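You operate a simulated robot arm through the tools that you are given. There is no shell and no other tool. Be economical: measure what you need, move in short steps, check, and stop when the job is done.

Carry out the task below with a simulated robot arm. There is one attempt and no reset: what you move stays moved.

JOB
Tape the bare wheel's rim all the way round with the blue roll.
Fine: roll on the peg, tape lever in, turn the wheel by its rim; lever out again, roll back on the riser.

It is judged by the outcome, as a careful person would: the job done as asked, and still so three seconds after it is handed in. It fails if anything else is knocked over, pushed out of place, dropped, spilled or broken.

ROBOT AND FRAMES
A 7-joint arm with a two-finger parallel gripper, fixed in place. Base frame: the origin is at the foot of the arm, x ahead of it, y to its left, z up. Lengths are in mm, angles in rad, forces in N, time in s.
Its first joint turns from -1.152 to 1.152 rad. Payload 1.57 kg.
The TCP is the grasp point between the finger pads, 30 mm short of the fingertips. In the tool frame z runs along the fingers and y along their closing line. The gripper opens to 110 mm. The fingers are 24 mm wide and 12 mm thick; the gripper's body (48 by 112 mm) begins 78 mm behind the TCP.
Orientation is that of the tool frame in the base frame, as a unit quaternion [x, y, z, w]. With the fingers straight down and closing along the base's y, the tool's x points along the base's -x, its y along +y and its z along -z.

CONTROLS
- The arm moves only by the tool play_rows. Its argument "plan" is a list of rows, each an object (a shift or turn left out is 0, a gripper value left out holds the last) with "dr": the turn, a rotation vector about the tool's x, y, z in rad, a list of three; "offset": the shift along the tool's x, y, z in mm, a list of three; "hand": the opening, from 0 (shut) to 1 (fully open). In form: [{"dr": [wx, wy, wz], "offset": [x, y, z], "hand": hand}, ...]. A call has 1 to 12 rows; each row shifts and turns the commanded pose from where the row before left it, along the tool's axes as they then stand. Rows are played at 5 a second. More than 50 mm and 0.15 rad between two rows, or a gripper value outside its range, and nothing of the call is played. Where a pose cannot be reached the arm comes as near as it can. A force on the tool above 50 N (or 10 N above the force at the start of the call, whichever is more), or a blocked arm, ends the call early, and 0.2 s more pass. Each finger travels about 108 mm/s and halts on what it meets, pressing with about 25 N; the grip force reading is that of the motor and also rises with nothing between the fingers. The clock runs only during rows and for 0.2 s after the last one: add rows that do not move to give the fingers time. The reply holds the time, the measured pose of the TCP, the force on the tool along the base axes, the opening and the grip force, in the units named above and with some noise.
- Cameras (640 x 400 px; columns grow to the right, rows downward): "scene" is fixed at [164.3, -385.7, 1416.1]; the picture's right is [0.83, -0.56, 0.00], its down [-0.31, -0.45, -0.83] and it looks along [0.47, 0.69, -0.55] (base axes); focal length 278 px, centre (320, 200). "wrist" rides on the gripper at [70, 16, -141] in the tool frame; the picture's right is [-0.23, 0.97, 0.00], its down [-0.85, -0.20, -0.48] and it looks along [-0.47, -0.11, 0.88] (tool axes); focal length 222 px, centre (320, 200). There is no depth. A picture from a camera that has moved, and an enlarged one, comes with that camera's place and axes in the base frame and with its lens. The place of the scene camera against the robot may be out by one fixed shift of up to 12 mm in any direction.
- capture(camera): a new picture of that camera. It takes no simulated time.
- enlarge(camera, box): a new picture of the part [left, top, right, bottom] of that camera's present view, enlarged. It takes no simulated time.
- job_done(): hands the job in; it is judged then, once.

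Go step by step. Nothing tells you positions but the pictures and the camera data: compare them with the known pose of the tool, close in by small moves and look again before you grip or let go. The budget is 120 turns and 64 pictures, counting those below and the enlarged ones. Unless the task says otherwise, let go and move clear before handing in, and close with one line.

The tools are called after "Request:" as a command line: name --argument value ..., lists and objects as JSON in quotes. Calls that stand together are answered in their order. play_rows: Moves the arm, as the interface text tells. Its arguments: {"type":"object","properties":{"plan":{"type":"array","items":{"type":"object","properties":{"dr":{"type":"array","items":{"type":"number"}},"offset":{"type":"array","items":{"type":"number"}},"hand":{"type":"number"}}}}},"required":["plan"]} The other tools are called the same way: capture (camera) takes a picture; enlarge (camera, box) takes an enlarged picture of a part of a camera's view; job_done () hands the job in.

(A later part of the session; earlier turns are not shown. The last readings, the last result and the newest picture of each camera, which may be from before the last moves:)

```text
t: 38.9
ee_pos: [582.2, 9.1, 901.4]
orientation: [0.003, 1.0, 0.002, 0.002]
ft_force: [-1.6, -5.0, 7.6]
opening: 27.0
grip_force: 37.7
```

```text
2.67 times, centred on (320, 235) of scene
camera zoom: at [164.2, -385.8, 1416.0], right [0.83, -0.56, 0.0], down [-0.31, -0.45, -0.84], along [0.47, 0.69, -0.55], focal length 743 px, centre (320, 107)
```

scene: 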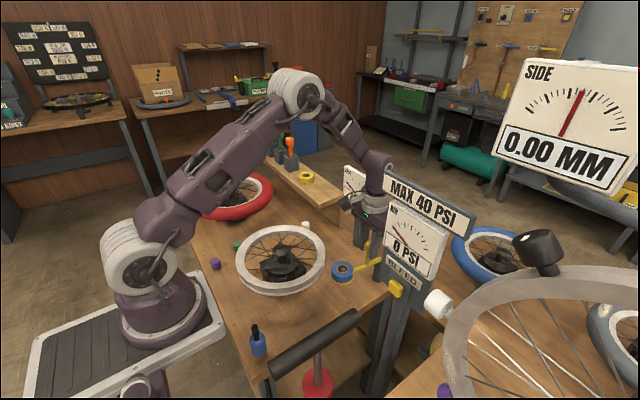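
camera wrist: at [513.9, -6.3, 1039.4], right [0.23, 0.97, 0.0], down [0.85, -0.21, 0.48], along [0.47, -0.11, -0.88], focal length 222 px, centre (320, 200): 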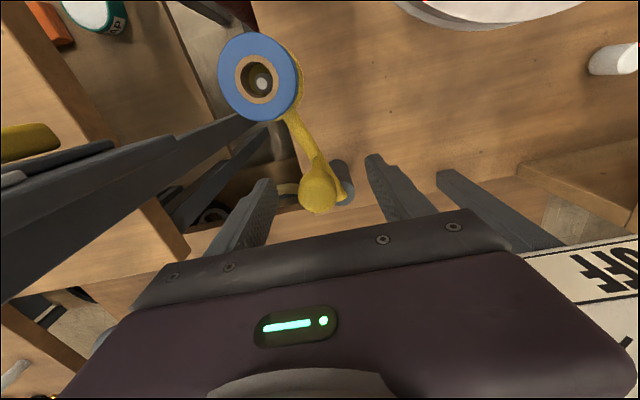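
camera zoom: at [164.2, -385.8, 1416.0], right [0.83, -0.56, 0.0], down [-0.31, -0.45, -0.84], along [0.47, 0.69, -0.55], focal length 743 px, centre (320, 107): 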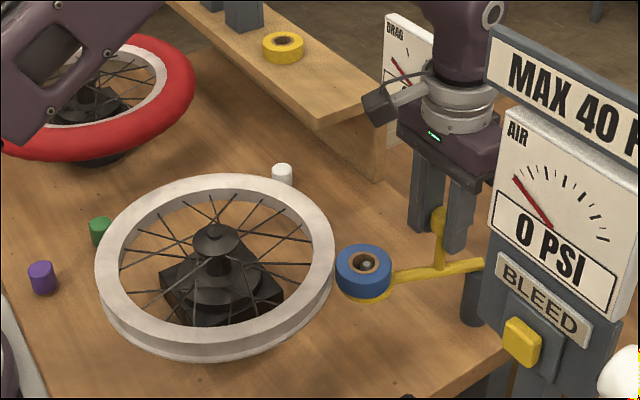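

Request:
play_rows --plan '[{"offset": [-1.2, 3, 0]}, {"offset": [-1.5, 3, 0]}, {"offset": [-1.5, 2.5, 0]}, {}]'

Request:
enlarge --camera "scene" --box '[220, 160, 420, 310]'

```text
t: 39.9
ee_pos: [585.0, 16.7, 899.7]
orientation: [0.003, 1.0, 0.001, 0.0]
ft_force: [-3.5, -11.1, 2.3]
opening: 26.8
grip_force: 37.6
```

```text
2.67 times, centred on (320, 235) of scene
camera zoom: at [164.2, -385.9, 1416.0], right [0.83, -0.56, 0.0], down [-0.31, -0.45, -0.84], along [0.47, 0.69, -0.55], focal length 743 px, centre (320, 107)
```

zoom: 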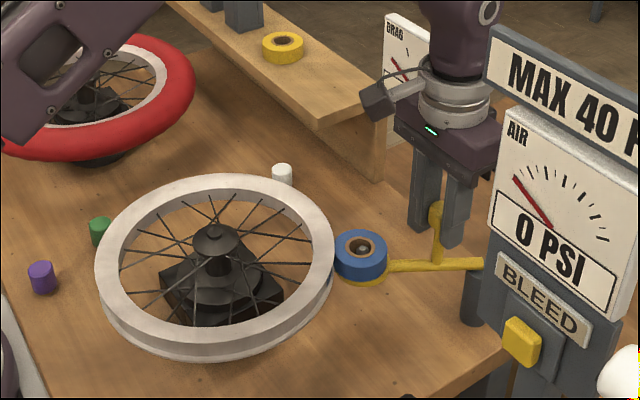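

Request:
play_rows --plan '[{"offset": [-1.5, 2.5, 0]}, {"offset": [-1.5, 2.5, 0]}, {}]'

```text
t: 40.6
ee_pos: [584.8, 17.5, 900.5]
orientation: [0.006, 1.0, -0.004, -0.005]
ft_force: [-5.1, -5.5, 10.7]
opening: 27.0
grip_force: 37.9
stopped in row 3: the force on the tool passed its limit (the readings are from after the stop); the commanded pose is now the measured one
```

The lever is now hard against contact. I'll release the knob, lift, and check the Drag gauge.

Request:
play_rows --plan '[{"hand": 0.4}, {"hand": 0.6}, {}, {"offset": [0, 0, -40]}, {"offset": [0, 0, -40]}, {"offset": [40, 0, 0]}, {"offset": [45, 20, 0]}, {"offset": [45, 20, 0]}, {}]'

Request:
enlarge --camera "scene" --box '[220, 160, 420, 310]'

```text
t: 42.6
ee_pos: [456.5, 60.9, 982.0]
orientation: [0.006, 1.0, -0.002, -0.004]
ft_force: [0.8, -0.3, 0.9]
opening: 66.1
grip_force: 0.0
```

```text
2.67 times, centred on (320, 235) of scene
camera zoom: at [164.3, -385.7, 1416.1], right [0.83, -0.56, 0.0], down [-0.31, -0.45, -0.83], along [0.47, 0.69, -0.55], focal length 743 px, centre (320, 107)
```

zoom: 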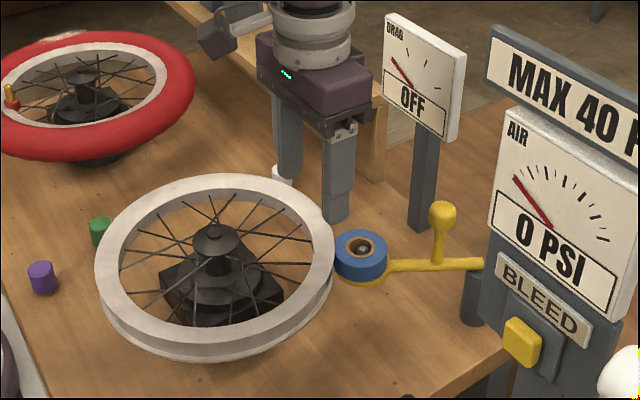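

The lever holds with the roll against the rim. Now I'll go to the wheel's left side (clear of the roll) to grip the rim radially and turn the wheel.

Request:
play_rows --plan '[{"offset": [0, 40, 0]}, {"offset": [0, 40, 0]}, {"offset": [0, 40, 0]}, {"offset": [-2.5, 37, 0], "hand": 0.42}, {"dr": [0, 0, 0.131]}, {"dr": [0, 0, 0.131]}, {"dr": [0, 0, 0.131]}, {"dr": [0, 0, 0.131]}, {"dr": [0, 0, 0.131]}, {"dr": [0, 0, 0.131]}, {"offset": [0, 0, 50]}, {}]'

Request:
capture --camera "wrist"

```text
t: 45.2
ee_pos: [461.1, 217.0, 929.2]
orientation: [0.389, 0.921, -0.005, -0.003]
ft_force: [-0.2, -0.5, 0.6]
opening: 46.3
grip_force: 0.0
```

```text
14 pictures are left
camera wrist: at [426.1, 279.9, 1071.0], right [0.86, 0.52, -0.01], down [0.46, -0.75, 0.48], along [0.24, -0.41, -0.88], focal length 222 px, centre (320, 200)
```

wrist: 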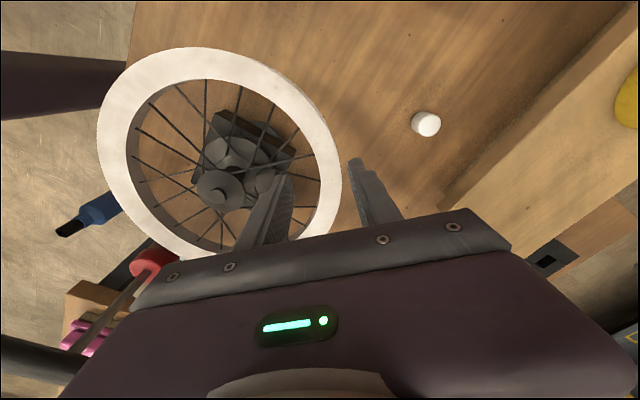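

Request:
play_rows --plan '[{"offset": [0, 0, 40]}, {"offset": [0, 0, 14]}, {}]'

Request:
enlarge --camera "scene" --box '[220, 190, 380, 310]'

```text
t: 46.0
ee_pos: [462.8, 218.7, 877.2]
orientation: [0.389, 0.921, -0.002, -0.002]
ft_force: [5.7, 7.0, 18.8]
opening: 40.9
grip_force: 0.1
```

```text
3.33 times, centred on (300, 250) of scene
camera zoom: at [164.2, -385.6, 1416.1], right [0.83, -0.56, 0.0], down [-0.31, -0.45, -0.83], along [0.47, 0.69, -0.55], focal length 928 px, centre (387, 33)
```

zoom: 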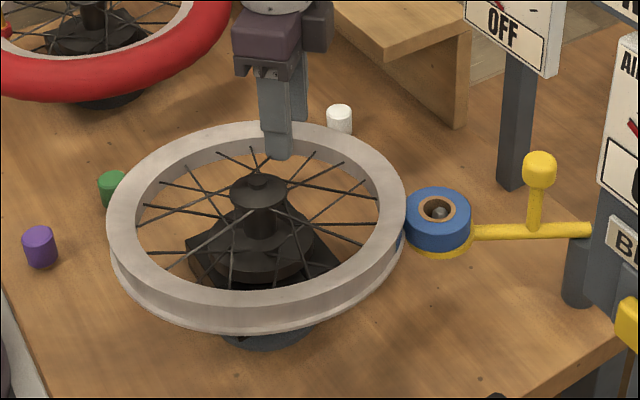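

The inner fingertip met a sloping spoke. I'll lift slightly, narrow the opening so it runs closer to the rim wall, and go down again.

Request:
play_rows --plan '[{"offset": [0, 0, -6]}, {"hand": 0.34}, {}, {"offset": [0, 0, 5]}, {"offset": [0, 0, 4]}, {}]'

```text
t: 47.5
ee_pos: [461.0, 216.4, 872.4]
orientation: [0.389, 0.921, -0.005, -0.002]
ft_force: [3.7, 4.1, 10.5]
opening: 36.5
grip_force: 0.0
```

Request:
play_rows --plan '[{"offset": [0, 0, -1.5]}, {"hand": 0.22}, {"hand": 0.1}, {}, {}]'

Request:
enlarge --camera "scene" --box '[220, 190, 380, 310]'

```text
t: 48.6
ee_pos: [461.8, 218.0, 873.8]
orientation: [0.388, 0.922, -0.003, -0.003]
ft_force: [6.6, 18.5, 7.1]
opening: 27.1
grip_force: 24.8
```

```text
3.33 times, centred on (300, 250) of scene
camera zoom: at [164.4, -385.3, 1416.2], right [0.83, -0.56, 0.0], down [-0.31, -0.45, -0.83], along [0.47, 0.69, -0.55], focal length 928 px, centre (387, 33)
```

zoom: 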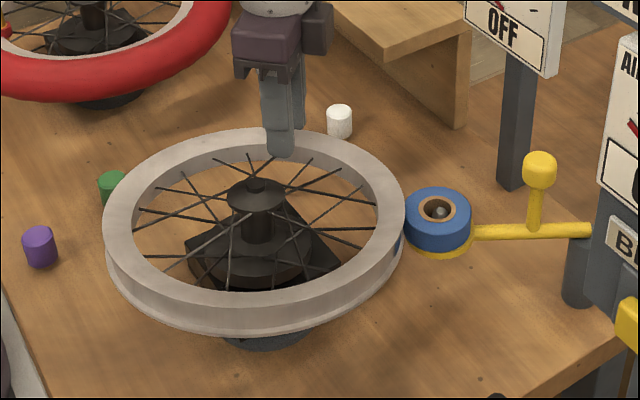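

Request:
play_rows --plan '[{"offset": [1, 2.5, 0]}, {}]'

```text
t: 49.2
ee_pos: [462.2, 218.0, 873.4]
orientation: [0.388, 0.921, -0.005, -0.003]
ft_force: [-0.1, 6.5, 9.5]
opening: 27.0
grip_force: 24.9
```

The rim is gripped (27 mm). Trying a first small turn, counter-clockwise about the wheel centre.

Request:
play_rows --plan '[{"offset": [0, 0.5, -1]}, {"offset": [11.6, -0.58, 0], "dr": [0, 0, -0.1]}, {"offset": [11.6, -0.58, 0], "dr": [0, 0, -0.1]}, {"offset": [11.6, -0.58, 0], "dr": [0, 0, -0.1]}, {}]'

Request:
enlarge --camera "scene" --box '[220, 190, 380, 310]'

```text
t: 50.5
ee_pos: [434.7, 240.2, 875.1]
orientation: [0.246, 0.969, -0.003, -0.003]
ft_force: [-1.3, -1.5, 2.4]
opening: 25.7
grip_force: 25.0
```

```text
3.33 times, centred on (300, 250) of scene
camera zoom: at [164.3, -385.7, 1416.0], right [0.83, -0.56, 0.0], down [-0.31, -0.45, -0.84], along [0.47, 0.69, -0.55], focal length 928 px, centre (387, 33)
```

zoom: 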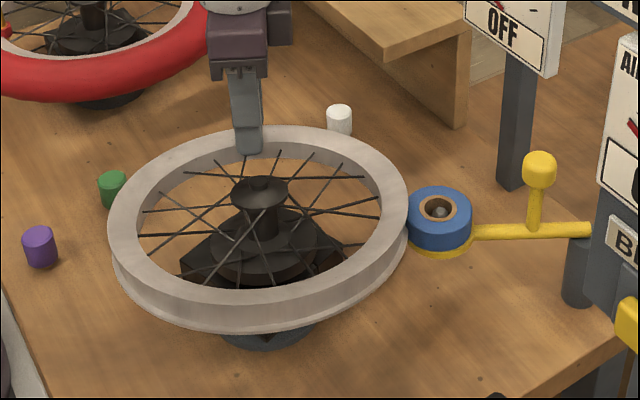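

The wheel turns freely. Continuing the sweep.

Request:
play_rows --plan '[{"offset": [16.2, -1.14, 0.5], "dr": [0, 0, -0.14]}, {"offset": [16.2, -1.14, 0], "dr": [0, 0, -0.14]}, {"offset": [16.2, -1.14, 0], "dr": [0, 0, -0.14]}, {"offset": [16.2, -1.14, 0], "dr": [0, 0, -0.14]}, {"offset": [16.2, -1.14, 0], "dr": [0, 0, -0.14]}, {"offset": [16.2, -1.14, 0], "dr": [0, 0, -0.14]}, {"offset": [16.2, -1.14, 0], "dr": [0, 0, -0.14]}, {}]'

Request:
capture --camera "wrist"

```text
t: 52.2
ee_pos: [324.0, 239.8, 876.0]
orientation: [-0.239, 0.971, -0.002, -0.004]
ft_force: [0.6, -0.5, 2.0]
opening: 25.8
grip_force: 25.1
```

```text
10 pictures are left
camera wrist: at [257.3, 223.6, 1018.1], right [-0.25, 0.97, 0.0], down [0.85, 0.22, 0.47], along [0.46, 0.12, -0.88], focal length 222 px, centre (320, 200)
```

wrist: 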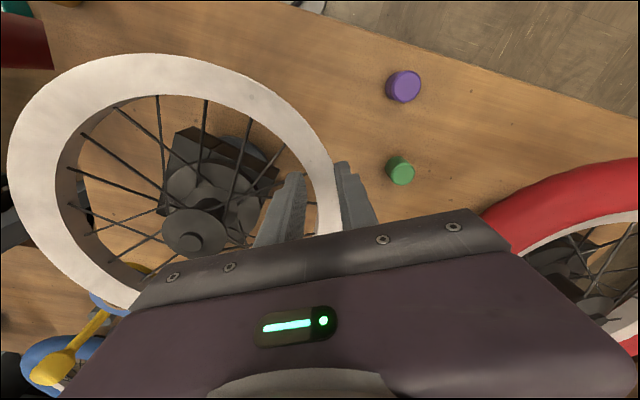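

Request:
play_rows --plan '[{"offset": [16.2, -1.14, 0], "dr": [0, 0, -0.14]}, {"offset": [16.2, -1.14, 0], "dr": [0, 0, -0.14]}, {"offset": [16.2, -1.14, 0], "dr": [0, 0, -0.14]}, {"offset": [16.2, -1.14, 0], "dr": [0, 0, -0.14]}, {"offset": [16.2, -1.14, 0], "dr": [0, 0, -0.14]}, {}]'

```text
t: 53.6
ee_pos: [271.8, 182.2, 877.7]
orientation: [-0.557, 0.831, 0.001, -0.004]
ft_force: [12.9, -10.5, -5.3]
opening: 27.3
grip_force: 25.8
```

First sweep gave about 1.98 rad. I'll release, lift, and return for another bite.

Request:
play_rows --plan '[{"hand": 0.36}, {}, {"offset": [0, 0, -20]}, {"offset": [0, 0, -20]}, {"offset": [-16.5, -1.18, 0], "dr": [0, 0, 0.143]}, {"offset": [-16.5, -1.18, 0], "dr": [0, 0, 0.143]}, {"offset": [-16.5, -1.18, 0], "dr": [0, 0, 0.143]}, {"offset": [-16.5, -1.18, 0], "dr": [0, 0, 0.143]}, {"offset": [-16.5, -1.18, 0], "dr": [0, 0, 0.143]}, {"offset": [-16.5, -1.18, 0], "dr": [0, 0, 0.143]}, {"offset": [-16.5, -1.18, 0], "dr": [0, 0, 0.143]}, {}]'

Request:
play_rows --plan '[{"offset": [-16.5, -1.18, 0], "dr": [0, 0, 0.143]}, {"offset": [-16.5, -1.18, 0], "dr": [0, 0, 0.143]}, {"offset": [-16.5, -1.18, 0], "dr": [0, 0, 0.143]}, {"offset": [-16.5, -1.18, 0], "dr": [0, 0, 0.143]}, {"offset": [-16.5, -1.18, 0], "dr": [0, 0, 0.143]}, {"offset": [-16.5, -1.18, 0], "dr": [0, 0, 0.143]}, {"offset": [-16.5, -1.18, 0], "dr": [0, 0, 0.143]}, {"offset": [-8.2, -0.3, 0], "dr": [0, 0, 0.07]}, {}]'

Request:
capture --camera "wrist"

```text
t: 56.2
ee_pos: [358.8, 252.9, 915.1]
orientation: [-0.089, 0.996, -0.002, -0.004]
ft_force: [-1.0, 0.0, -0.6]
opening: 39.6
grip_force: 0.0
```

```text
t: 58.2
ee_pos: [467.9, 211.1, 912.6]
orientation: [0.432, 0.902, -0.004, -0.003]
ft_force: [-0.3, -0.2, -0.8]
opening: 39.5
grip_force: 0.1
```

```text
9 pictures are left
camera wrist: at [439.3, 277.0, 1055.7], right [0.9, 0.43, -0.01], down [0.39, -0.79, 0.48], along [0.2, -0.44, -0.88], focal length 222 px, centre (320, 200)
```

wrist: 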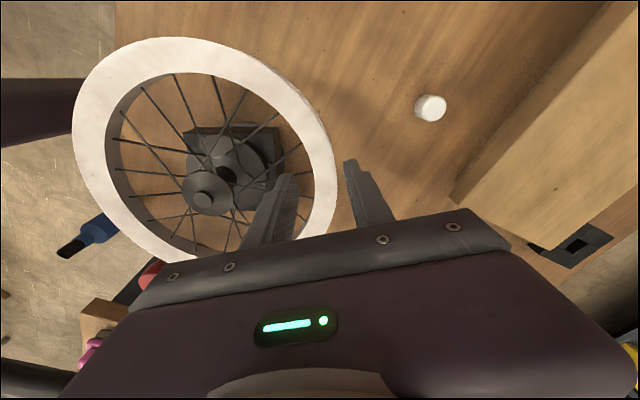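

Request:
enlarge --camera "wrist" --box '[180, 40, 380, 240]'

```text
2.00 times, centred on (280, 140) of wrist
camera zoom: at [439.3, 277.0, 1055.7], right [0.9, 0.43, -0.01], down [0.39, -0.79, 0.48], along [0.2, -0.44, -0.88], focal length 444 px, centre (400, 320)
```

zoom: 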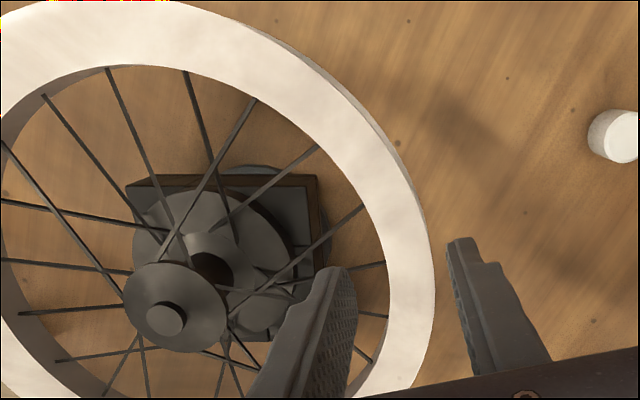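

Request:
enlarge --camera "scene" --box '[290, 160, 410, 300]'

```text
2.86 times, centred on (350, 230) of scene
camera zoom: at [164.3, -385.7, 1416.1], right [0.83, -0.56, 0.0], down [-0.31, -0.45, -0.83], along [0.47, 0.69, -0.55], focal length 796 px, centre (234, 114)
```

zoom: 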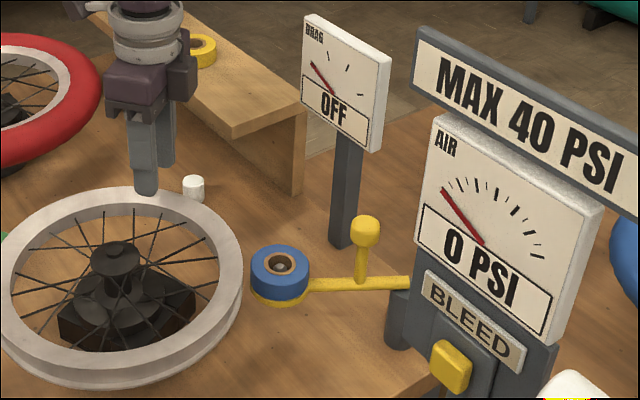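

A gap is visible between roll and rim, no tape shows, and the Drag gauge still reads OFF, so the lever isn't properly in. I'll go back to the knob and push it further.

Request:
play_rows --plan '[{"offset": [0, 0, -50], "hand": 0.55}, {"offset": [0, 0, -22]}, {"dr": [0, 0, -0.149]}, {"dr": [0, 0, -0.149]}, {"dr": [0, 0, -0.149]}, {"dr": [0, 0, -0.149]}, {"dr": [0, 0, -0.149]}, {"dr": [0, 0, -0.149]}, {"offset": [0, -49, 0]}, {"offset": [0, -49, 0]}, {"offset": [0, -49, 0]}, {"offset": [0, -48, 0]}]'

Request:
play_rows --plan '[{"offset": [-40, 0, 0]}, {"offset": [-40, 0, 0]}, {"offset": [-35, 0, 0]}, {}]'

Request:
capture --camera "wrist"

```text
t: 60.9
ee_pos: [471.0, 15.1, 989.4]
orientation: [-0.002, 1.0, -0.003, -0.004]
ft_force: [-0.3, 0.2, 0.3]
opening: 60.5
grip_force: 0.0
```

```text
t: 61.9
ee_pos: [585.7, 15.8, 986.4]
orientation: [-0.002, 1.0, -0.003, -0.005]
ft_force: [0.2, 1.1, -0.1]
opening: 60.4
grip_force: 0.0
```

```text
6 pictures are left
camera wrist: at [518.2, 33.6, 1128.6], right [0.22, 0.97, -0.01], down [0.86, -0.19, 0.47], along [0.46, -0.11, -0.88], focal length 222 px, centre (320, 200)
```

wrist: 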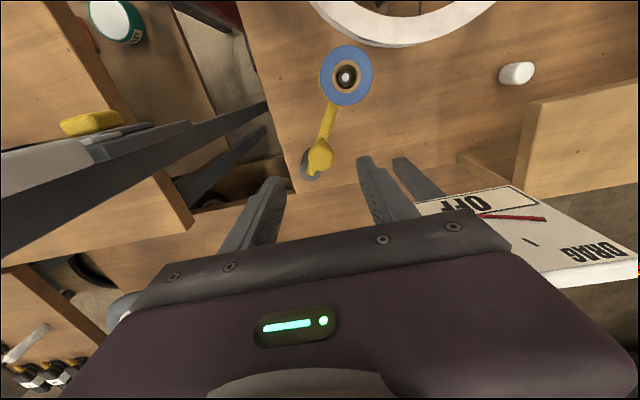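

Request:
enlarge --camera "scene" --box '[220, 160, 420, 310]'

```text
2.67 times, centred on (320, 235) of scene
camera zoom: at [164.4, -385.7, 1416.1], right [0.83, -0.56, 0.0], down [-0.31, -0.45, -0.83], along [0.47, 0.69, -0.55], focal length 743 px, centre (320, 107)
```

zoom: 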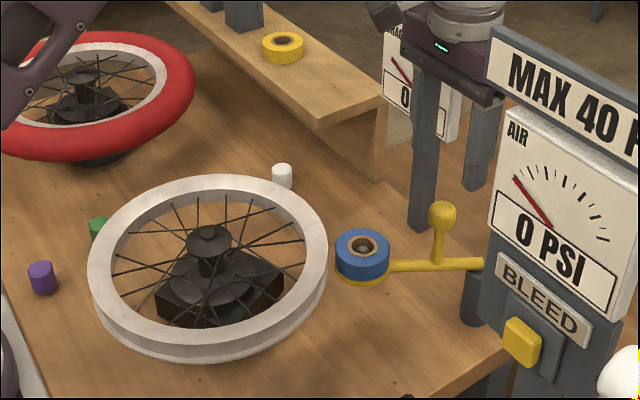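

The wheel itself has slid about 7 mm away from the roll (it has play on its spindle, and my rotation centre was slightly off). I'll re-grip the rim, bring the wheel back against the roll, and turn about the corrected centre (383,136).

Request:
play_rows --plan '[{"offset": [42, 0, 0]}, {"offset": [42, 0, 0]}, {"offset": [42, 0, 0]}, {"offset": [0, 49, 0], "hand": 0.38}, {"offset": [0, 49, 0]}, {"offset": [0, 49, 0]}, {"offset": [0, 49, 0], "dr": [0, 0, 0.13]}, {"dr": [0, 0, 0.132]}, {"dr": [0, 0, 0.132]}, {"dr": [0, 0, 0.132]}, {"dr": [0, 0, 0.132]}, {"dr": [0, 0, 0.132]}]'

Request:
play_rows --plan '[{}, {}]'

```text
t: 64.5
ee_pos: [458.5, 213.6, 987.5]
orientation: [0.383, 0.924, -0.004, -0.004]
ft_force: [0.1, -0.3, -1.0]
opening: 41.9
grip_force: 0.1
```

```text
t: 65.0
ee_pos: [458.1, 212.6, 986.5]
orientation: [0.383, 0.924, -0.004, -0.003]
ft_force: [-0.9, -0.4, 0.0]
opening: 42.0
grip_force: 0.0
```

Request:
play_rows --plan '[{"offset": [5.9, 8.2, 45]}, {"offset": [0, 0, 45]}, {"offset": [0, 0, 12], "hand": 0.34}, {"offset": [0, 0, 6]}, {"offset": [0, 0, 4]}, {}]'

```text
t: 66.5
ee_pos: [460.5, 222.7, 875.2]
orientation: [0.382, 0.924, -0.004, -0.002]
ft_force: [4.4, 7.0, 11.5]
opening: 32.2
grip_force: 0.1
```

Request:
play_rows --plan '[{"offset": [0, 0, -1]}, {"hand": 0.2}, {"hand": 0.1}, {}, {}]'

```text
t: 67.7
ee_pos: [459.6, 223.9, 875.6]
orientation: [0.383, 0.924, -0.004, -0.003]
ft_force: [6.8, 8.9, 9.5]
opening: 30.3
grip_force: 24.7
```

Request:
play_rows --plan '[{"offset": [-2, 1, 0]}, {"offset": [-2, 0.5, 0]}, {"offset": [-2, 0.5, 0]}, {}]'

```text
t: 68.7
ee_pos: [464.3, 218.6, 874.1]
orientation: [0.382, 0.924, -0.005, -0.004]
ft_force: [-0.8, -1.0, 9.1]
opening: 30.1
grip_force: 24.9
```

Request:
play_rows --plan '[{"offset": [-1.4, 0.3, 0]}, {"offset": [-1.4, 0.3, 0]}, {}]'

Request:
enlarge --camera "scene" --box '[220, 160, 420, 310]'

```text
t: 69.5
ee_pos: [466.1, 217.6, 874.9]
orientation: [0.382, 0.924, -0.005, -0.003]
ft_force: [-2.6, -3.7, 6.7]
opening: 30.0
grip_force: 25.0
```

```text
2.67 times, centred on (320, 235) of scene
camera zoom: at [164.2, -385.8, 1416.0], right [0.83, -0.56, 0.0], down [-0.31, -0.45, -0.84], along [0.47, 0.69, -0.55], focal length 743 px, centre (320, 107)
```

zoom: 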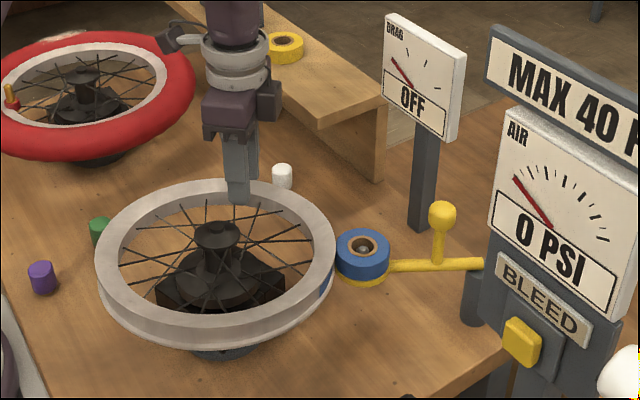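

The rim is in contact again and a short blue strip shows on the rim on the near side, which suggests tape is laid when the wheel turns clockwise. Testing a small clockwise turn.

Request:
play_rows --plan '[{"offset": [-11.7, -0.58, 0], "dr": [0, 0, 0.1]}, {"offset": [-11.7, -0.58, 0], "dr": [0, 0, 0.1]}, {"offset": [-11.7, -0.58, 0], "dr": [0, 0, 0.1]}, {"offset": [-11.7, -0.58, 0], "dr": [0, 0, 0.1]}, {}]'

Request:
enlarge --camera "scene" --box '[220, 160, 420, 310]'

```text
t: 70.7
ee_pos: [493.0, 178.9, 875.8]
orientation: [0.559, 0.829, -0.004, -0.002]
ft_force: [-0.4, 1.6, 14.3]
opening: 30.3
grip_force: 24.5
```

```text
2.67 times, centred on (320, 235) of scene
camera zoom: at [164.2, -385.7, 1416.1], right [0.83, -0.56, 0.0], down [-0.31, -0.45, -0.84], along [0.47, 0.69, -0.55], focal length 743 px, centre (320, 107)
```

zoom: 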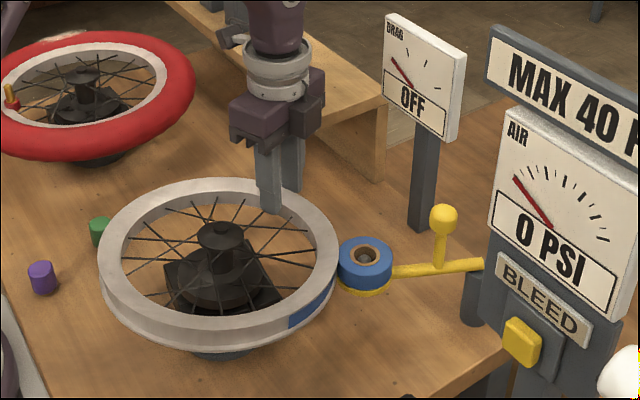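

Tape is being laid as the wheel turns clockwise (strip growing). I'll release, go back around, and do long clockwise sweeps with a corrected radius (~112.5 about (388,137)).

Request:
play_rows --plan '[{"hand": 0.36}, {}, {"offset": [0, 0, -20]}, {"offset": [0, 0, -20]}, {"offset": [15.7, -1.1, 0], "dr": [0, 0, -0.14]}, {"offset": [15.7, -1.1, 0], "dr": [0, 0, -0.14]}, {"offset": [15.7, -1.1, 0], "dr": [0, 0, -0.14]}, {"offset": [15.7, -1.1, 0], "dr": [0, 0, -0.14]}, {"offset": [15.7, -1.1, 0], "dr": [0, 0, -0.14]}, {"offset": [15.7, -1.1, 0], "dr": [0, 0, -0.14]}, {"offset": [15.7, -1.1, 0], "dr": [0, 0, -0.14]}, {"offset": [15.7, -1.1, 0], "dr": [0, 0, -0.14]}]'

Request:
play_rows --plan '[{"offset": [15.7, -1.1, 0], "dr": [0, 0, -0.14]}, {"offset": [15.7, -1.1, 0], "dr": [0, 0, -0.14]}, {"offset": [15.7, -1.1, 0], "dr": [0, 0, -0.14]}, {"offset": [15.7, -1.1, 0], "dr": [0, 0, -0.14]}, {"offset": [15.7, -1.1, 0], "dr": [0, 0, -0.14]}, {"offset": [15.7, -1.1, 0], "dr": [0, 0, -0.14]}, {"offset": [15.7, -1.1, 0], "dr": [0, 0, -0.14]}, {}, {}]'

```text
t: 73.2
ee_pos: [396.0, 249.9, 915.6]
orientation: [0.031, 0.999, -0.003, -0.005]
ft_force: [0.4, -1.4, -0.9]
opening: 39.8
grip_force: 0.0
```

```text
t: 75.2
ee_pos: [299.3, 204.6, 916.8]
orientation: [-0.443, 0.897, -0.001, -0.005]
ft_force: [-0.1, 0.0, 0.0]
opening: 39.5
grip_force: 0.1
```

Request:
play_rows --plan '[{"offset": [0, 0, 30], "hand": 0.34}, {"offset": [0, 0, 8]}, {"offset": [0, 0, 3.5]}, {}]'

Request:
play_rows --plan '[{"hand": 0.2}, {"hand": 0.1}, {}, {}]'

```text
t: 76.2
ee_pos: [298.8, 206.1, 874.2]
orientation: [-0.442, 0.897, -0.001, -0.005]
ft_force: [-3.5, 3.2, 8.4]
opening: 33.9
grip_force: 0.1
```

```text
t: 77.2
ee_pos: [299.3, 206.6, 875.1]
orientation: [-0.441, 0.897, 0.0, -0.005]
ft_force: [3.5, 2.9, 2.0]
opening: 27.5
grip_force: 25.1
```

Request:
play_rows --plan '[{"offset": [-15.7, -1.1, 0], "dr": [0, 0, 0.14]}, {"offset": [-15.7, -1.1, 0], "dr": [0, 0, 0.14]}, {"offset": [-15.7, -1.1, 0], "dr": [0, 0, 0.14]}, {"offset": [-15.7, -1.1, 0], "dr": [0, 0, 0.14]}, {}]'

```text
t: 78.5
ee_pos: [349.2, 242.5, 876.3]
orientation: [-0.177, 0.984, -0.002, -0.004]
ft_force: [-0.4, 14.6, 10.4]
opening: 27.8
grip_force: 24.9
```

Request:
play_rows --plan '[{"offset": [-15.7, -0.3, 0], "dr": [0, 0, 0.14]}, {"offset": [-15.7, -1.1, 0], "dr": [0, 0, 0.14]}, {"offset": [-15.7, -1.1, 0], "dr": [0, 0, 0.14]}, {"offset": [-15.7, -1.1, 0], "dr": [0, 0, 0.14]}, {}]'

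```text
t: 79.7
ee_pos: [411.2, 248.5, 875.4]
orientation: [0.103, 0.995, -0.003, -0.004]
ft_force: [6.4, 10.8, 9.4]
opening: 27.4
grip_force: 25.1
```

Request:
play_rows --plan '[{"offset": [-15.7, -0.6, 0], "dr": [0, 0, 0.14]}, {"offset": [-15.7, -1.1, 0], "dr": [0, 0, 0.14]}, {"offset": [-15.7, -1.1, 0], "dr": [0, 0, 0.14]}, {"offset": [-15.7, -1.1, 0], "dr": [0, 0, 0.14]}, {}]'

Request:
play_rows --plan '[{"offset": [-15.7, -1.1, 0], "dr": [0, 0, 0.14]}, {"offset": [-15.7, -1.1, 0], "dr": [0, 0, 0.14]}, {"offset": [-15.7, -1.1, 0], "dr": [0, 0, 0.14]}, {}]'

Request:
enlarge --camera "scene" --box '[220, 160, 420, 310]'

```text
t: 80.8
ee_pos: [465.1, 217.4, 874.1]
orientation: [0.374, 0.927, -0.005, -0.003]
ft_force: [7.6, -1.0, 9.4]
opening: 27.5
grip_force: 24.9
```

```text
t: 81.8
ee_pos: [490.9, 178.9, 871.5]
orientation: [0.559, 0.829, -0.006, -0.002]
ft_force: [-3.3, -1.8, 5.0]
opening: 26.9
grip_force: 24.6
```

```text
2.67 times, centred on (320, 235) of scene
camera zoom: at [164.2, -385.8, 1416.0], right [0.83, -0.56, 0.0], down [-0.31, -0.45, -0.84], along [0.47, 0.69, -0.55], focal length 743 px, centre (320, 107)
```

zoom: 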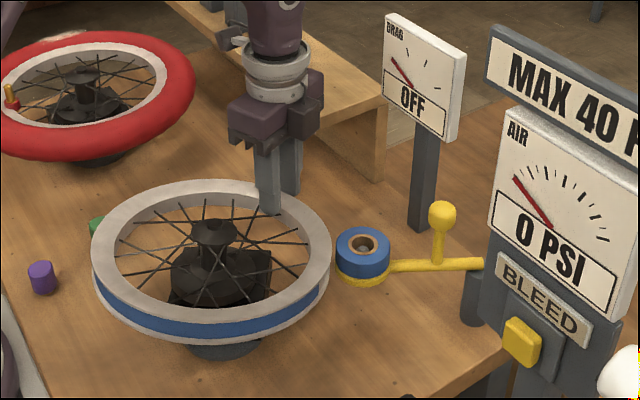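

Tape covers the whole near side now. The wheel drifted slightly off the roll at the end, so I'll nudge it back to touching before releasing, then repeat the sweep.

Request:
play_rows --plan '[{"offset": [-2.5, 1.7, 0]}, {"offset": [-2.5, 1.7, 0]}, {}, {"hand": 0.36}, {}, {"offset": [0, 0, -20]}, {"offset": [0, 0, -22]}, {"offset": [15.8, -1.1, 0], "dr": [0, 0, -0.14]}, {"offset": [15.8, -1.1, 0], "dr": [0, 0, -0.14]}, {"offset": [15.8, -1.1, 0], "dr": [0, 0, -0.14]}, {"offset": [15.8, -1.1, 0], "dr": [0, 0, -0.14]}, {"offset": [15.8, -1.1, 0], "dr": [0, 0, -0.14]}]'

Request:
play_rows --plan '[{"offset": [15.8, -1.1, 0], "dr": [0, 0, -0.14]}, {"offset": [15.8, -1.1, 0], "dr": [0, 0, -0.14]}, {"offset": [15.8, -1.1, 0], "dr": [0, 0, -0.14]}, {"offset": [15.8, -1.1, 0], "dr": [0, 0, -0.14]}, {"offset": [15.8, -1.1, 0], "dr": [0, 0, -0.14]}, {"offset": [15.8, -1.1, 0], "dr": [0, 0, -0.14]}, {"offset": [15.8, -1.1, 0], "dr": [0, 0, -0.14]}, {"offset": [15.8, -1.1, 0], "dr": [0, 0, -0.14]}, {"offset": [15.8, -1.1, 0], "dr": [0, 0, -0.14]}, {"offset": [15.8, -1.1, 0], "dr": [0, 0, -0.14]}, {}, {}]'

```text
t: 84.5
ee_pos: [445.5, 234.7, 916.9]
orientation: [0.24, 0.971, -0.004, -0.004]
ft_force: [0.1, -0.7, 0.8]
opening: 39.6
grip_force: 0.1
```

```text
t: 87.0
ee_pos: [303.8, 204.2, 915.1]
orientation: [-0.443, 0.897, -0.001, -0.004]
ft_force: [0.2, -0.4, 0.0]
opening: 39.8
grip_force: 0.0
```

Request:
play_rows --plan '[{"offset": [4.2, 5.8, 0]}, {"offset": [0, 0, 28], "hand": 0.34}, {"offset": [0, 0, 9]}, {"offset": [0, 0, 3.5]}, {}, {"hand": 0.2}, {"hand": 0.1}, {}, {}]'

```text
t: 89.0
ee_pos: [295.9, 204.3, 877.1]
orientation: [-0.442, 0.897, 0.0, -0.005]
ft_force: [2.3, -1.4, 3.7]
opening: 26.1
grip_force: 24.9
```

Request:
play_rows --plan '[{"offset": [-16.05, -1.12, 1], "dr": [0, 0, 0.14]}, {"offset": [-16.05, -1.12, 0], "dr": [0, 0, 0.14]}, {"offset": [-16.05, -1.12, 0], "dr": [0, 0, 0.14]}, {"offset": [-16.05, -1.12, 0], "dr": [0, 0, 0.14]}, {}]'

```text
t: 90.2
ee_pos: [347.4, 241.6, 876.7]
orientation: [-0.175, 0.985, -0.002, -0.005]
ft_force: [-1.9, 3.8, 13.0]
opening: 26.2
grip_force: 25.5
```

Request:
play_rows --plan '[{"offset": [-16.35, -1.32, 0], "dr": [0, 0, 0.14]}, {"offset": [-16.35, -1.32, 0], "dr": [0, 0, 0.14]}, {"offset": [-16.35, -1.32, 0], "dr": [0, 0, 0.14]}, {"offset": [-16.35, -1.2, 0], "dr": [0, 0, 0.14]}, {}]'

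Request:
play_rows --plan '[{"offset": [-16.35, -1.1, 0], "dr": [0, 0, 0.14]}, {"offset": [-16.35, -1.0, 0], "dr": [0, 0, 0.14]}, {"offset": [-16.35, -0.9, 0], "dr": [0, 0, 0.14]}, {"offset": [-16.35, -0.9, 0], "dr": [0, 0, 0.14]}, {"offset": [-16.05, -0.9, 0], "dr": [0, 0, 0.14]}, {"offset": [-16.05, -0.9, 0], "dr": [0, 0, 0.14]}, {"offset": [-16.05, -0.9, 0], "dr": [0, 0, 0.14]}, {}]'

```text
t: 91.3
ee_pos: [411.0, 248.5, 873.9]
orientation: [0.097, 0.995, -0.001, -0.004]
ft_force: [-6.1, 1.9, 16.0]
opening: 27.2
grip_force: 24.9
stopped in row 5: the force on the tool passed its limit (the readings are from after the stop); the commanded pose is now the measured one
```

```text
t: 93.1
ee_pos: [497.4, 180.0, 873.2]
orientation: [0.555, 0.832, -0.002, -0.003]
ft_force: [-5.9, 7.4, 6.9]
opening: 28.0
grip_force: 25.5
```

Request:
play_rows --plan '[{"hand": 0.36}, {}, {"offset": [0, 0, -20]}, {"offset": [0, 0, -22]}, {"offset": [16.0, -1.1, 0], "dr": [0, 0, -0.14]}, {"offset": [16.0, -1.1, 0], "dr": [0, 0, -0.14]}, {"offset": [16.0, -1.1, 0], "dr": [0, 0, -0.14]}, {"offset": [16.0, -1.1, 0], "dr": [0, 0, -0.14]}, {"offset": [16.0, -1.1, 0], "dr": [0, 0, -0.14]}, {"offset": [16.0, -1.1, 0], "dr": [0, 0, -0.14]}, {"offset": [16.0, -1.1, 0], "dr": [0, 0, -0.14]}]'

Request:
play_rows --plan '[{"offset": [16.0, -1.1, 0], "dr": [0, 0, -0.14]}, {"offset": [16.0, -1.1, 0], "dr": [0, 0, -0.14]}, {"offset": [16.0, -1.1, 0], "dr": [0, 0, -0.14]}, {"offset": [16.0, -1.1, 0], "dr": [0, 0, -0.14]}, {"offset": [16.0, -1.1, 0], "dr": [0, 0, -0.14]}, {"offset": [16.0, -1.1, 0], "dr": [0, 0, -0.14]}, {"offset": [16.0, -1.1, 0], "dr": [0, 0, -0.14]}, {"offset": [16.0, -1.1, 0], "dr": [0, 0, -0.14]}, {}, {}]'

```text
t: 95.5
ee_pos: [413.6, 247.3, 917.0]
orientation: [0.096, 0.995, -0.001, -0.003]
ft_force: [0.1, 0.5, 0.3]
opening: 39.7
grip_force: 0.1
```

```text
t: 97.7
ee_pos: [300.1, 202.9, 915.8]
orientation: [-0.447, 0.895, 0.001, -0.003]
ft_force: [0.8, 1.3, 0.6]
opening: 39.8
grip_force: 0.0
```

Request:
play_rows --plan '[{"offset": [-1, 2.6, 0]}, {"offset": [0, 0, 28], "hand": 0.34}, {"offset": [0, 0, 9]}, {"offset": [0, 0, 4]}, {}, {"hand": 0.2}, {"hand": 0.1}, {}, {}]'

Request:
play_rows --plan '[{"offset": [-16.05, -1.12, 0], "dr": [0, 0, 0.14]}, {"offset": [-16.05, -1.12, 0], "dr": [0, 0, 0.14]}, {"offset": [-16.05, -1.12, 0], "dr": [0, 0, 0.14]}, {"offset": [-16.05, -1.12, 0], "dr": [0, 0, 0.14]}, {}]'

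Request:
play_rows --plan '[{"offset": [-16.2, -1.2, 0], "dr": [0, 0, 0.14]}, {"offset": [-16.2, -1.2, 0], "dr": [0, 0, 0.14]}, {"offset": [-16.2, -1.2, 0], "dr": [0, 0, 0.14]}, {"offset": [-16.2, -1.2, 0], "dr": [0, 0, 0.14]}, {}]'

Request:
play_rows --plan '[{"offset": [-16.2, -1.1, 0], "dr": [0, 0, 0.14]}, {"offset": [-16.2, -1.0, 0], "dr": [0, 0, 0.14]}, {"offset": [-16.2, -1.0, 0], "dr": [0, 0, 0.14]}, {"offset": [-16.2, -1.0, 0], "dr": [0, 0, 0.14]}, {"offset": [-16.05, -1.0, 0], "dr": [0, 0, 0.14]}, {"offset": [-16.05, -1.0, 0], "dr": [0, 0, 0.14]}, {"offset": [-16.05, -1.0, 0], "dr": [0, 0, 0.14]}, {}]'

```text
t: 99.7
ee_pos: [299.6, 207.1, 875.8]
orientation: [-0.446, 0.895, 0.001, -0.003]
ft_force: [2.1, -1.1, 3.6]
opening: 12.3
grip_force: 1.2
```

```text
t: 100.9
ee_pos: [350.1, 244.9, 875.8]
orientation: [-0.181, 0.984, 0.0, -0.004]
ft_force: [-0.7, 0.6, 3.8]
opening: 9.8
grip_force: 0.0
```

```text
t: 102.1
ee_pos: [414.4, 251.9, 874.0]
orientation: [0.097, 0.995, 0.0, -0.003]
ft_force: [0.1, 1.4, 4.6]
opening: 9.1
grip_force: 0.1
```

```text
t: 103.9
ee_pos: [498.3, 182.6, 875.7]
orientation: [0.555, 0.832, -0.003, -0.003]
ft_force: [-1.4, -0.9, 2.2]
opening: 12.1
grip_force: 1.0
```

The last grip missed the rim (closed to about 12 mm). I'll look before going further.

Request:
enlarge --camera "scene" --box '[220, 160, 420, 310]'

```text
2.67 times, centred on (320, 235) of scene
camera zoom: at [164.3, -385.7, 1416.1], right [0.83, -0.56, 0.0], down [-0.31, -0.45, -0.83], along [0.47, 0.69, -0.55], focal length 743 px, centre (320, 107)
```

zoom: 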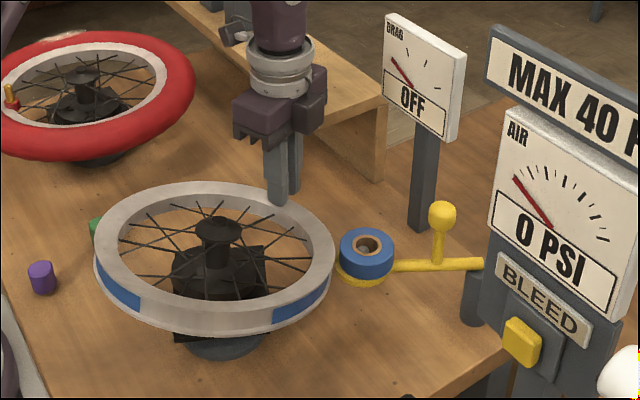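

The tape has a gap on the near side, and the wheel looks tilted by my downward pressing (far side low). I'll lift off and then probe the rim's height by touch.

Request:
play_rows --plan '[{"offset": [0, 0, -25]}, {"offset": [0, 0, -20], "hand": 0.0}, {"offset": [15.8, -1.1, 0], "dr": [0, 0, -0.14]}, {"offset": [15.8, -1.1, 0], "dr": [0, 0, -0.14]}, {"offset": [15.8, -1.1, 0], "dr": [0, 0, -0.14]}, {"offset": [15.8, -1.1, 0], "dr": [0, 0, -0.14]}, {}]'

Request:
play_rows --plan '[{"offset": [0, 0, 30]}, {"offset": [0, 0, 6]}, {"offset": [0, 0, 3]}, {}]'

```text
t: 105.5
ee_pos: [460.5, 229.3, 919.1]
orientation: [0.302, 0.953, -0.001, -0.002]
ft_force: [0.4, 0.0, 1.0]
opening: 0.0
grip_force: 21.3
```

```text
t: 106.5
ee_pos: [459.8, 231.8, 882.1]
orientation: [0.301, 0.953, 0.002, -0.001]
ft_force: [13.5, 17.9, 20.2]
opening: 0.0
grip_force: 21.2
```

Request:
play_rows --plan '[{"offset": [0, -4, -30]}, {"offset": [16.0, -1.12, 0], "dr": [0, 0, -0.14]}, {"offset": [16.0, -1.12, 0], "dr": [0, 0, -0.14]}, {"offset": [16.0, -1.12, 0], "dr": [0, 0, -0.14]}, {"offset": [16.0, -1.12, 0], "dr": [0, 0, -0.14]}, {"offset": [16.0, -1.12, 0], "dr": [0, 0, -0.14]}, {"offset": [16.0, -1.12, 0], "dr": [0, 0, -0.14]}, {"offset": [16.0, -1.12, 0], "dr": [0, 0, -0.14]}, {"offset": [16.0, -1.12, 0], "dr": [0, 0, -0.14]}, {"offset": [16.0, -1.12, 0], "dr": [0, 0, -0.14]}, {"offset": [16.0, -1.12, 0], "dr": [0, 0, -0.14]}, {}]'

Request:
play_rows --plan '[{"offset": [0, 0, 22]}, {"offset": [0, 0, 5]}, {"offset": [0, 0, 4]}, {}]'

```text
t: 109.1
ee_pos: [309.9, 215.4, 911.9]
orientation: [-0.383, 0.924, 0.002, -0.003]
ft_force: [-0.3, -1.1, -0.1]
opening: 0.0
grip_force: 21.1
```

```text
t: 110.1
ee_pos: [308.5, 215.7, 881.0]
orientation: [-0.383, 0.924, 0.001, -0.004]
ft_force: [-3.3, 3.1, 5.9]
opening: 0.3
grip_force: 21.2
```

The rim is a light, tilting wheel and I've been gripping too deep, pressing on the spokes. I'll re-grip shallower (tips about 7 mm below the rim top), which should leave the wheel flat.

Request:
play_rows --plan '[{"offset": [0, 0, -25]}, {"offset": [1.5, 2.8, 0], "hand": 0.4}, {}, {"offset": [0, 0, 15]}, {"offset": [0, 0, 6]}, {}]'

Request:
play_rows --plan '[{"hand": 0.25}, {"hand": 0.12}, {}, {}]'

```text
t: 111.5
ee_pos: [307.2, 216.3, 885.7]
orientation: [-0.383, 0.924, 0.002, -0.004]
ft_force: [0.2, -0.1, 0.3]
opening: 44.1
grip_force: 0.0
```

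```text
t: 112.5
ee_pos: [307.5, 216.7, 883.8]
orientation: [-0.382, 0.924, 0.001, -0.004]
ft_force: [1.4, 0.6, -0.3]
opening: 26.7
grip_force: 25.2
```

Clean grip with no load. Sweeping clockwise with a slight bias toward the roll.

Request:
play_rows --plan '[{"offset": [-0.3, -1.5, 0]}, {"offset": [-15.9, -1.12, 0], "dr": [0, 0, 0.14]}, {"offset": [-15.9, -1.12, 0], "dr": [0, 0, 0.14]}, {"offset": [-15.9, -1.12, 0], "dr": [0, 0, 0.14]}, {"offset": [-15.9, -1.12, 0], "dr": [0, 0, 0.14]}, {}]'

```text
t: 113.9
ee_pos: [363.8, 245.6, 885.4]
orientation: [-0.112, 0.994, 0.001, -0.004]
ft_force: [-0.6, 1.7, 4.2]
opening: 26.6
grip_force: 25.1
```

Request:
play_rows --plan '[{"offset": [-1.4, -1.5, 0]}, {}]'

Request:
play_rows --plan '[{"offset": [-1.4, -1.5, 0]}, {}]'

```text
t: 114.5
ee_pos: [364.9, 244.8, 885.4]
orientation: [-0.112, 0.994, 0.0, -0.004]
ft_force: [0.1, 0.1, -0.3]
opening: 26.7
grip_force: 25.4
```

```text
t: 115.1
ee_pos: [366.2, 242.8, 884.4]
orientation: [-0.112, 0.994, 0.0, -0.003]
ft_force: [-2.0, -0.8, 4.9]
opening: 26.9
grip_force: 24.9
```

Request:
play_rows --plan '[{"offset": [-1.4, -1.5, 0]}, {}]'

Request:
play_rows --plan '[{"offset": [-1.4, -1.5, 0]}, {}]'

```text
t: 115.7
ee_pos: [367.3, 243.8, 884.4]
orientation: [-0.113, 0.994, 0.001, -0.002]
ft_force: [-1.8, 3.8, 9.2]
opening: 26.4
grip_force: 25.2
```

```text
t: 116.3
ee_pos: [369.6, 242.4, 884.8]
orientation: [-0.114, 0.994, 0.001, -0.003]
ft_force: [-7.3, 14.9, 12.2]
opening: 26.4
grip_force: 25.0
```

There's now firm roll contact (~16 N). I'll ease a little, turn back 0.56 rad to cover the uncertain part, then sweep clockwise in contact.

Request:
play_rows --plan '[{"offset": [0.7, 0.8, 0]}, {"offset": [15.9, -1.12, 0], "dr": [0, 0, -0.14]}, {"offset": [15.9, -1.12, 0], "dr": [0, 0, -0.14]}, {"offset": [15.9, -1.12, 0], "dr": [0, 0, -0.14]}, {"offset": [15.9, -1.12, 0], "dr": [0, 0, -0.14]}, {}]'

Request:
play_rows --plan '[{"offset": [-15.9, -1.12, 0], "dr": [0, 0, 0.14]}, {"offset": [-15.9, -1.12, 0], "dr": [0, 0, 0.14]}, {"offset": [-15.9, -1.12, 0], "dr": [0, 0, 0.14]}, {"offset": [-15.9, -1.12, 0], "dr": [0, 0, 0.14]}, {}]'

```text
t: 117.7
ee_pos: [313.6, 210.8, 885.7]
orientation: [-0.384, 0.924, 0.0, -0.004]
ft_force: [-2.7, 0.6, 0.6]
opening: 26.9
grip_force: 24.4
```

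```text
t: 118.9
ee_pos: [370.2, 242.5, 885.4]
orientation: [-0.111, 0.994, 0.001, -0.003]
ft_force: [-2.7, 7.1, 0.4]
opening: 26.6
grip_force: 24.7
```

Request:
play_rows --plan '[{"offset": [-15.9, -1.12, 0], "dr": [0, 0, 0.14]}, {"offset": [-15.9, -1.12, 0], "dr": [0, 0, 0.14]}, {"offset": [-15.9, -1.12, 0], "dr": [0, 0, 0.14]}, {"offset": [-15.9, -1.12, 0], "dr": [0, 0, 0.14]}, {}]'

```text
t: 120.1
ee_pos: [430.8, 237.1, 884.1]
orientation: [0.168, 0.986, -0.001, -0.004]
ft_force: [-3.6, 0.6, 4.8]
opening: 26.9
grip_force: 25.4
```

Request:
play_rows --plan '[{"offset": [-16.2, -1.05, 0], "dr": [0, 0, 0.14]}, {"offset": [-16.2, -1.05, 0], "dr": [0, 0, 0.14]}, {"offset": [-16.2, -1.0, 0], "dr": [0, 0, 0.14]}, {}]'

Request:
play_rows --plan '[{"offset": [-16.1, -1.0, 0], "dr": [0, 0, 0.14]}, {"offset": [-16.1, -1.0, 0], "dr": [0, 0, 0.14]}, {"offset": [-16.1, -1.0, 0], "dr": [0, 0, 0.14]}, {}]'

Request:
enlarge --camera "scene" --box '[220, 160, 420, 310]'

```text
t: 121.1
ee_pos: [473.4, 212.5, 884.6]
orientation: [0.37, 0.929, -0.001, -0.003]
ft_force: [-6.1, 1.1, 0.3]
opening: 27.0
grip_force: 24.9
```

```text
t: 122.1
ee_pos: [501.4, 173.9, 884.0]
orientation: [0.556, 0.832, -0.002, -0.003]
ft_force: [-6.4, 2.3, 0.2]
opening: 27.1
grip_force: 25.0
```

```text
2.67 times, centred on (320, 235) of scene
camera zoom: at [164.2, -385.6, 1416.1], right [0.83, -0.56, 0.0], down [-0.31, -0.45, -0.83], along [0.47, 0.69, -0.55], focal length 743 px, centre (320, 107)
```

zoom: 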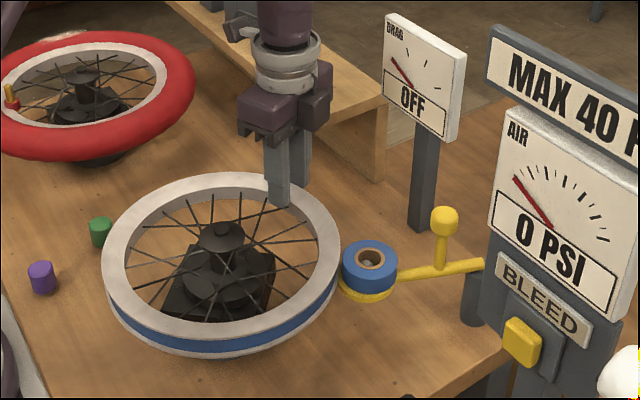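

The wheel is flat, touching the roll, and the near side is fully taped. About 3.2 rad more clockwise closes the remaining gap, so two more of these sweeps.

Request:
play_rows --plan '[{"hand": 0.4}, {}, {"offset": [0, 0, -15]}, {"offset": [0, 0, -15]}, {"offset": [15.9, -1.12, 0], "dr": [0, 0, -0.14]}, {"offset": [15.9, -1.12, 0], "dr": [0, 0, -0.14]}, {"offset": [15.9, -1.12, 0], "dr": [0, 0, -0.14]}, {"offset": [15.9, -1.12, 0], "dr": [0, 0, -0.14]}, {"offset": [15.9, -1.12, 0], "dr": [0, 0, -0.14]}, {"offset": [15.9, -1.12, 0], "dr": [0, 0, -0.14]}, {"offset": [15.9, -1.12, 0], "dr": [0, 0, -0.14]}]'

Request:
play_rows --plan '[{"offset": [15.9, -1.12, 0], "dr": [0, 0, -0.14]}, {"offset": [15.9, -1.12, 0], "dr": [0, 0, -0.14]}, {"offset": [15.9, -1.12, 0], "dr": [0, 0, -0.14]}, {"offset": [15.9, -1.12, 0], "dr": [0, 0, -0.14]}, {"offset": [15.9, -1.12, 0], "dr": [0, 0, -0.14]}, {"offset": [15.9, -1.12, 0], "dr": [0, 0, -0.14]}, {"offset": [15.9, -1.12, 0], "dr": [0, 0, -0.14]}, {}, {}]'

```text
t: 124.5
ee_pos: [419.1, 243.4, 914.9]
orientation: [0.096, 0.995, 0.0, -0.003]
ft_force: [-0.8, -0.3, -0.1]
opening: 43.9
grip_force: 0.1
```

```text
t: 126.5
ee_pos: [313.6, 210.9, 914.0]
orientation: [-0.383, 0.924, 0.002, -0.004]
ft_force: [0.3, -0.1, -0.2]
opening: 44.1
grip_force: 0.0
```

Request:
play_rows --plan '[{"offset": [0.7, 4.4, 0]}, {"offset": [0, 0, 15]}, {"offset": [0, 0, 10]}, {"offset": [0, 0, 5]}, {}]'

Request:
play_rows --plan '[{"hand": 0.25}, {"hand": 0.12}, {}, {}]'

```text
t: 127.7
ee_pos: [311.9, 212.6, 884.2]
orientation: [-0.383, 0.924, 0.001, -0.003]
ft_force: [0.4, 0.5, 0.5]
opening: 44.1
grip_force: 0.0
```

```text
t: 128.7
ee_pos: [311.9, 212.3, 883.8]
orientation: [-0.383, 0.924, 0.002, -0.003]
ft_force: [0.1, 2.6, 0.0]
opening: 29.5
grip_force: 24.8
```

Request:
play_rows --plan '[{"offset": [-0.4, -2, 0]}, {}]'

Request:
play_rows --plan '[{"offset": [-0.4, -2, 0]}, {}]'

```text
t: 129.3
ee_pos: [311.7, 211.5, 884.3]
orientation: [-0.384, 0.923, 0.001, -0.004]
ft_force: [-11.3, 6.8, 0.1]
opening: 29.2
grip_force: 25.0
```

```text
t: 129.9
ee_pos: [314.4, 211.9, 884.4]
orientation: [-0.383, 0.924, 0.002, -0.003]
ft_force: [-10.2, 6.4, 1.1]
opening: 29.6
grip_force: 25.8
```

Clear roll contact (~12 N, right direction). Sweeping.

Request:
play_rows --plan '[{"offset": [0, 0.5, 0]}, {"offset": [-15.9, -1.12, 0], "dr": [0, 0, 0.14]}, {"offset": [-15.9, -1.12, 0], "dr": [0, 0, 0.14]}, {"offset": [-15.9, -1.12, 0], "dr": [0, 0, 0.14]}, {"offset": [-15.9, -1.12, 0], "dr": [0, 0, 0.14]}, {}]'

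Request:
play_rows --plan '[{"offset": [-15.9, -1.12, 0], "dr": [0, 0, 0.14]}, {"offset": [-15.9, -1.12, 0], "dr": [0, 0, 0.14]}, {"offset": [-15.9, -1.12, 0], "dr": [0, 0, 0.14]}, {"offset": [-15.9, -1.12, 0], "dr": [0, 0, 0.14]}, {}]'

```text
t: 131.3
ee_pos: [369.9, 243.1, 884.7]
orientation: [-0.111, 0.994, 0.001, -0.003]
ft_force: [1.4, -1.2, 3.9]
opening: 29.2
grip_force: 25.0
```

```text
t: 132.5
ee_pos: [432.5, 238.9, 882.4]
orientation: [0.167, 0.986, 0.0, -0.004]
ft_force: [-3.8, -0.2, 2.0]
opening: 29.4
grip_force: 24.8
```

Request:
play_rows --plan '[{"offset": [-16.6, -1.2, 0], "dr": [0, 0, 0.14]}, {"offset": [-16.6, -1.2, 0], "dr": [0, 0, 0.14]}, {"offset": [-16.3, -1.0, 0], "dr": [0, 0, 0.14]}, {"offset": [-16.1, -1.0, 0], "dr": [0, 0, 0.14]}, {"offset": [-16.1, -1.0, 0], "dr": [0, 0, 0.14]}, {"offset": [-16.1, -1.0, 0], "dr": [0, 0, 0.14]}, {}]'

Request:
play_rows --plan '[{"hand": 0.4}, {}, {"offset": [0, 0, -15]}, {"offset": [0, 0, -15]}, {"offset": [15.9, -1.12, 0], "dr": [0, 0, -0.14]}, {"offset": [15.9, -1.12, 0], "dr": [0, 0, -0.14]}, {"offset": [15.9, -1.12, 0], "dr": [0, 0, -0.14]}, {"offset": [15.9, -1.12, 0], "dr": [0, 0, -0.14]}, {"offset": [15.9, -1.12, 0], "dr": [0, 0, -0.14]}, {"offset": [15.9, -1.12, 0], "dr": [0, 0, -0.14]}, {"offset": [15.9, -1.12, 0], "dr": [0, 0, -0.14]}]'

Request:
play_rows --plan '[{"offset": [15.9, -1.12, 0], "dr": [0, 0, -0.14]}, {"offset": [15.9, -1.12, 0], "dr": [0, 0, -0.14]}, {"offset": [15.9, -1.12, 0], "dr": [0, 0, -0.14]}, {"offset": [15.9, -1.12, 0], "dr": [0, 0, -0.14]}, {"offset": [15.9, -1.12, 0], "dr": [0, 0, -0.14]}, {"offset": [15.9, -1.12, 0], "dr": [0, 0, -0.14]}, {"offset": [15.9, -1.12, 0], "dr": [0, 0, -0.14]}, {}, {}]'

```text
t: 134.1
ee_pos: [500.6, 174.3, 881.3]
orientation: [0.554, 0.832, -0.004, -0.005]
ft_force: [-26.7, -2.6, -10.6]
opening: 29.8
grip_force: 25.2
```

```text
t: 136.5
ee_pos: [419.1, 243.2, 913.5]
orientation: [0.096, 0.995, -0.001, -0.004]
ft_force: [0.6, -0.9, -0.5]
opening: 43.9
grip_force: 0.1
```

```text
t: 138.5
ee_pos: [316.4, 210.3, 914.2]
orientation: [-0.383, 0.924, 0.002, -0.003]
ft_force: [0.0, 0.2, 0.2]
opening: 43.9
grip_force: 0.1
```

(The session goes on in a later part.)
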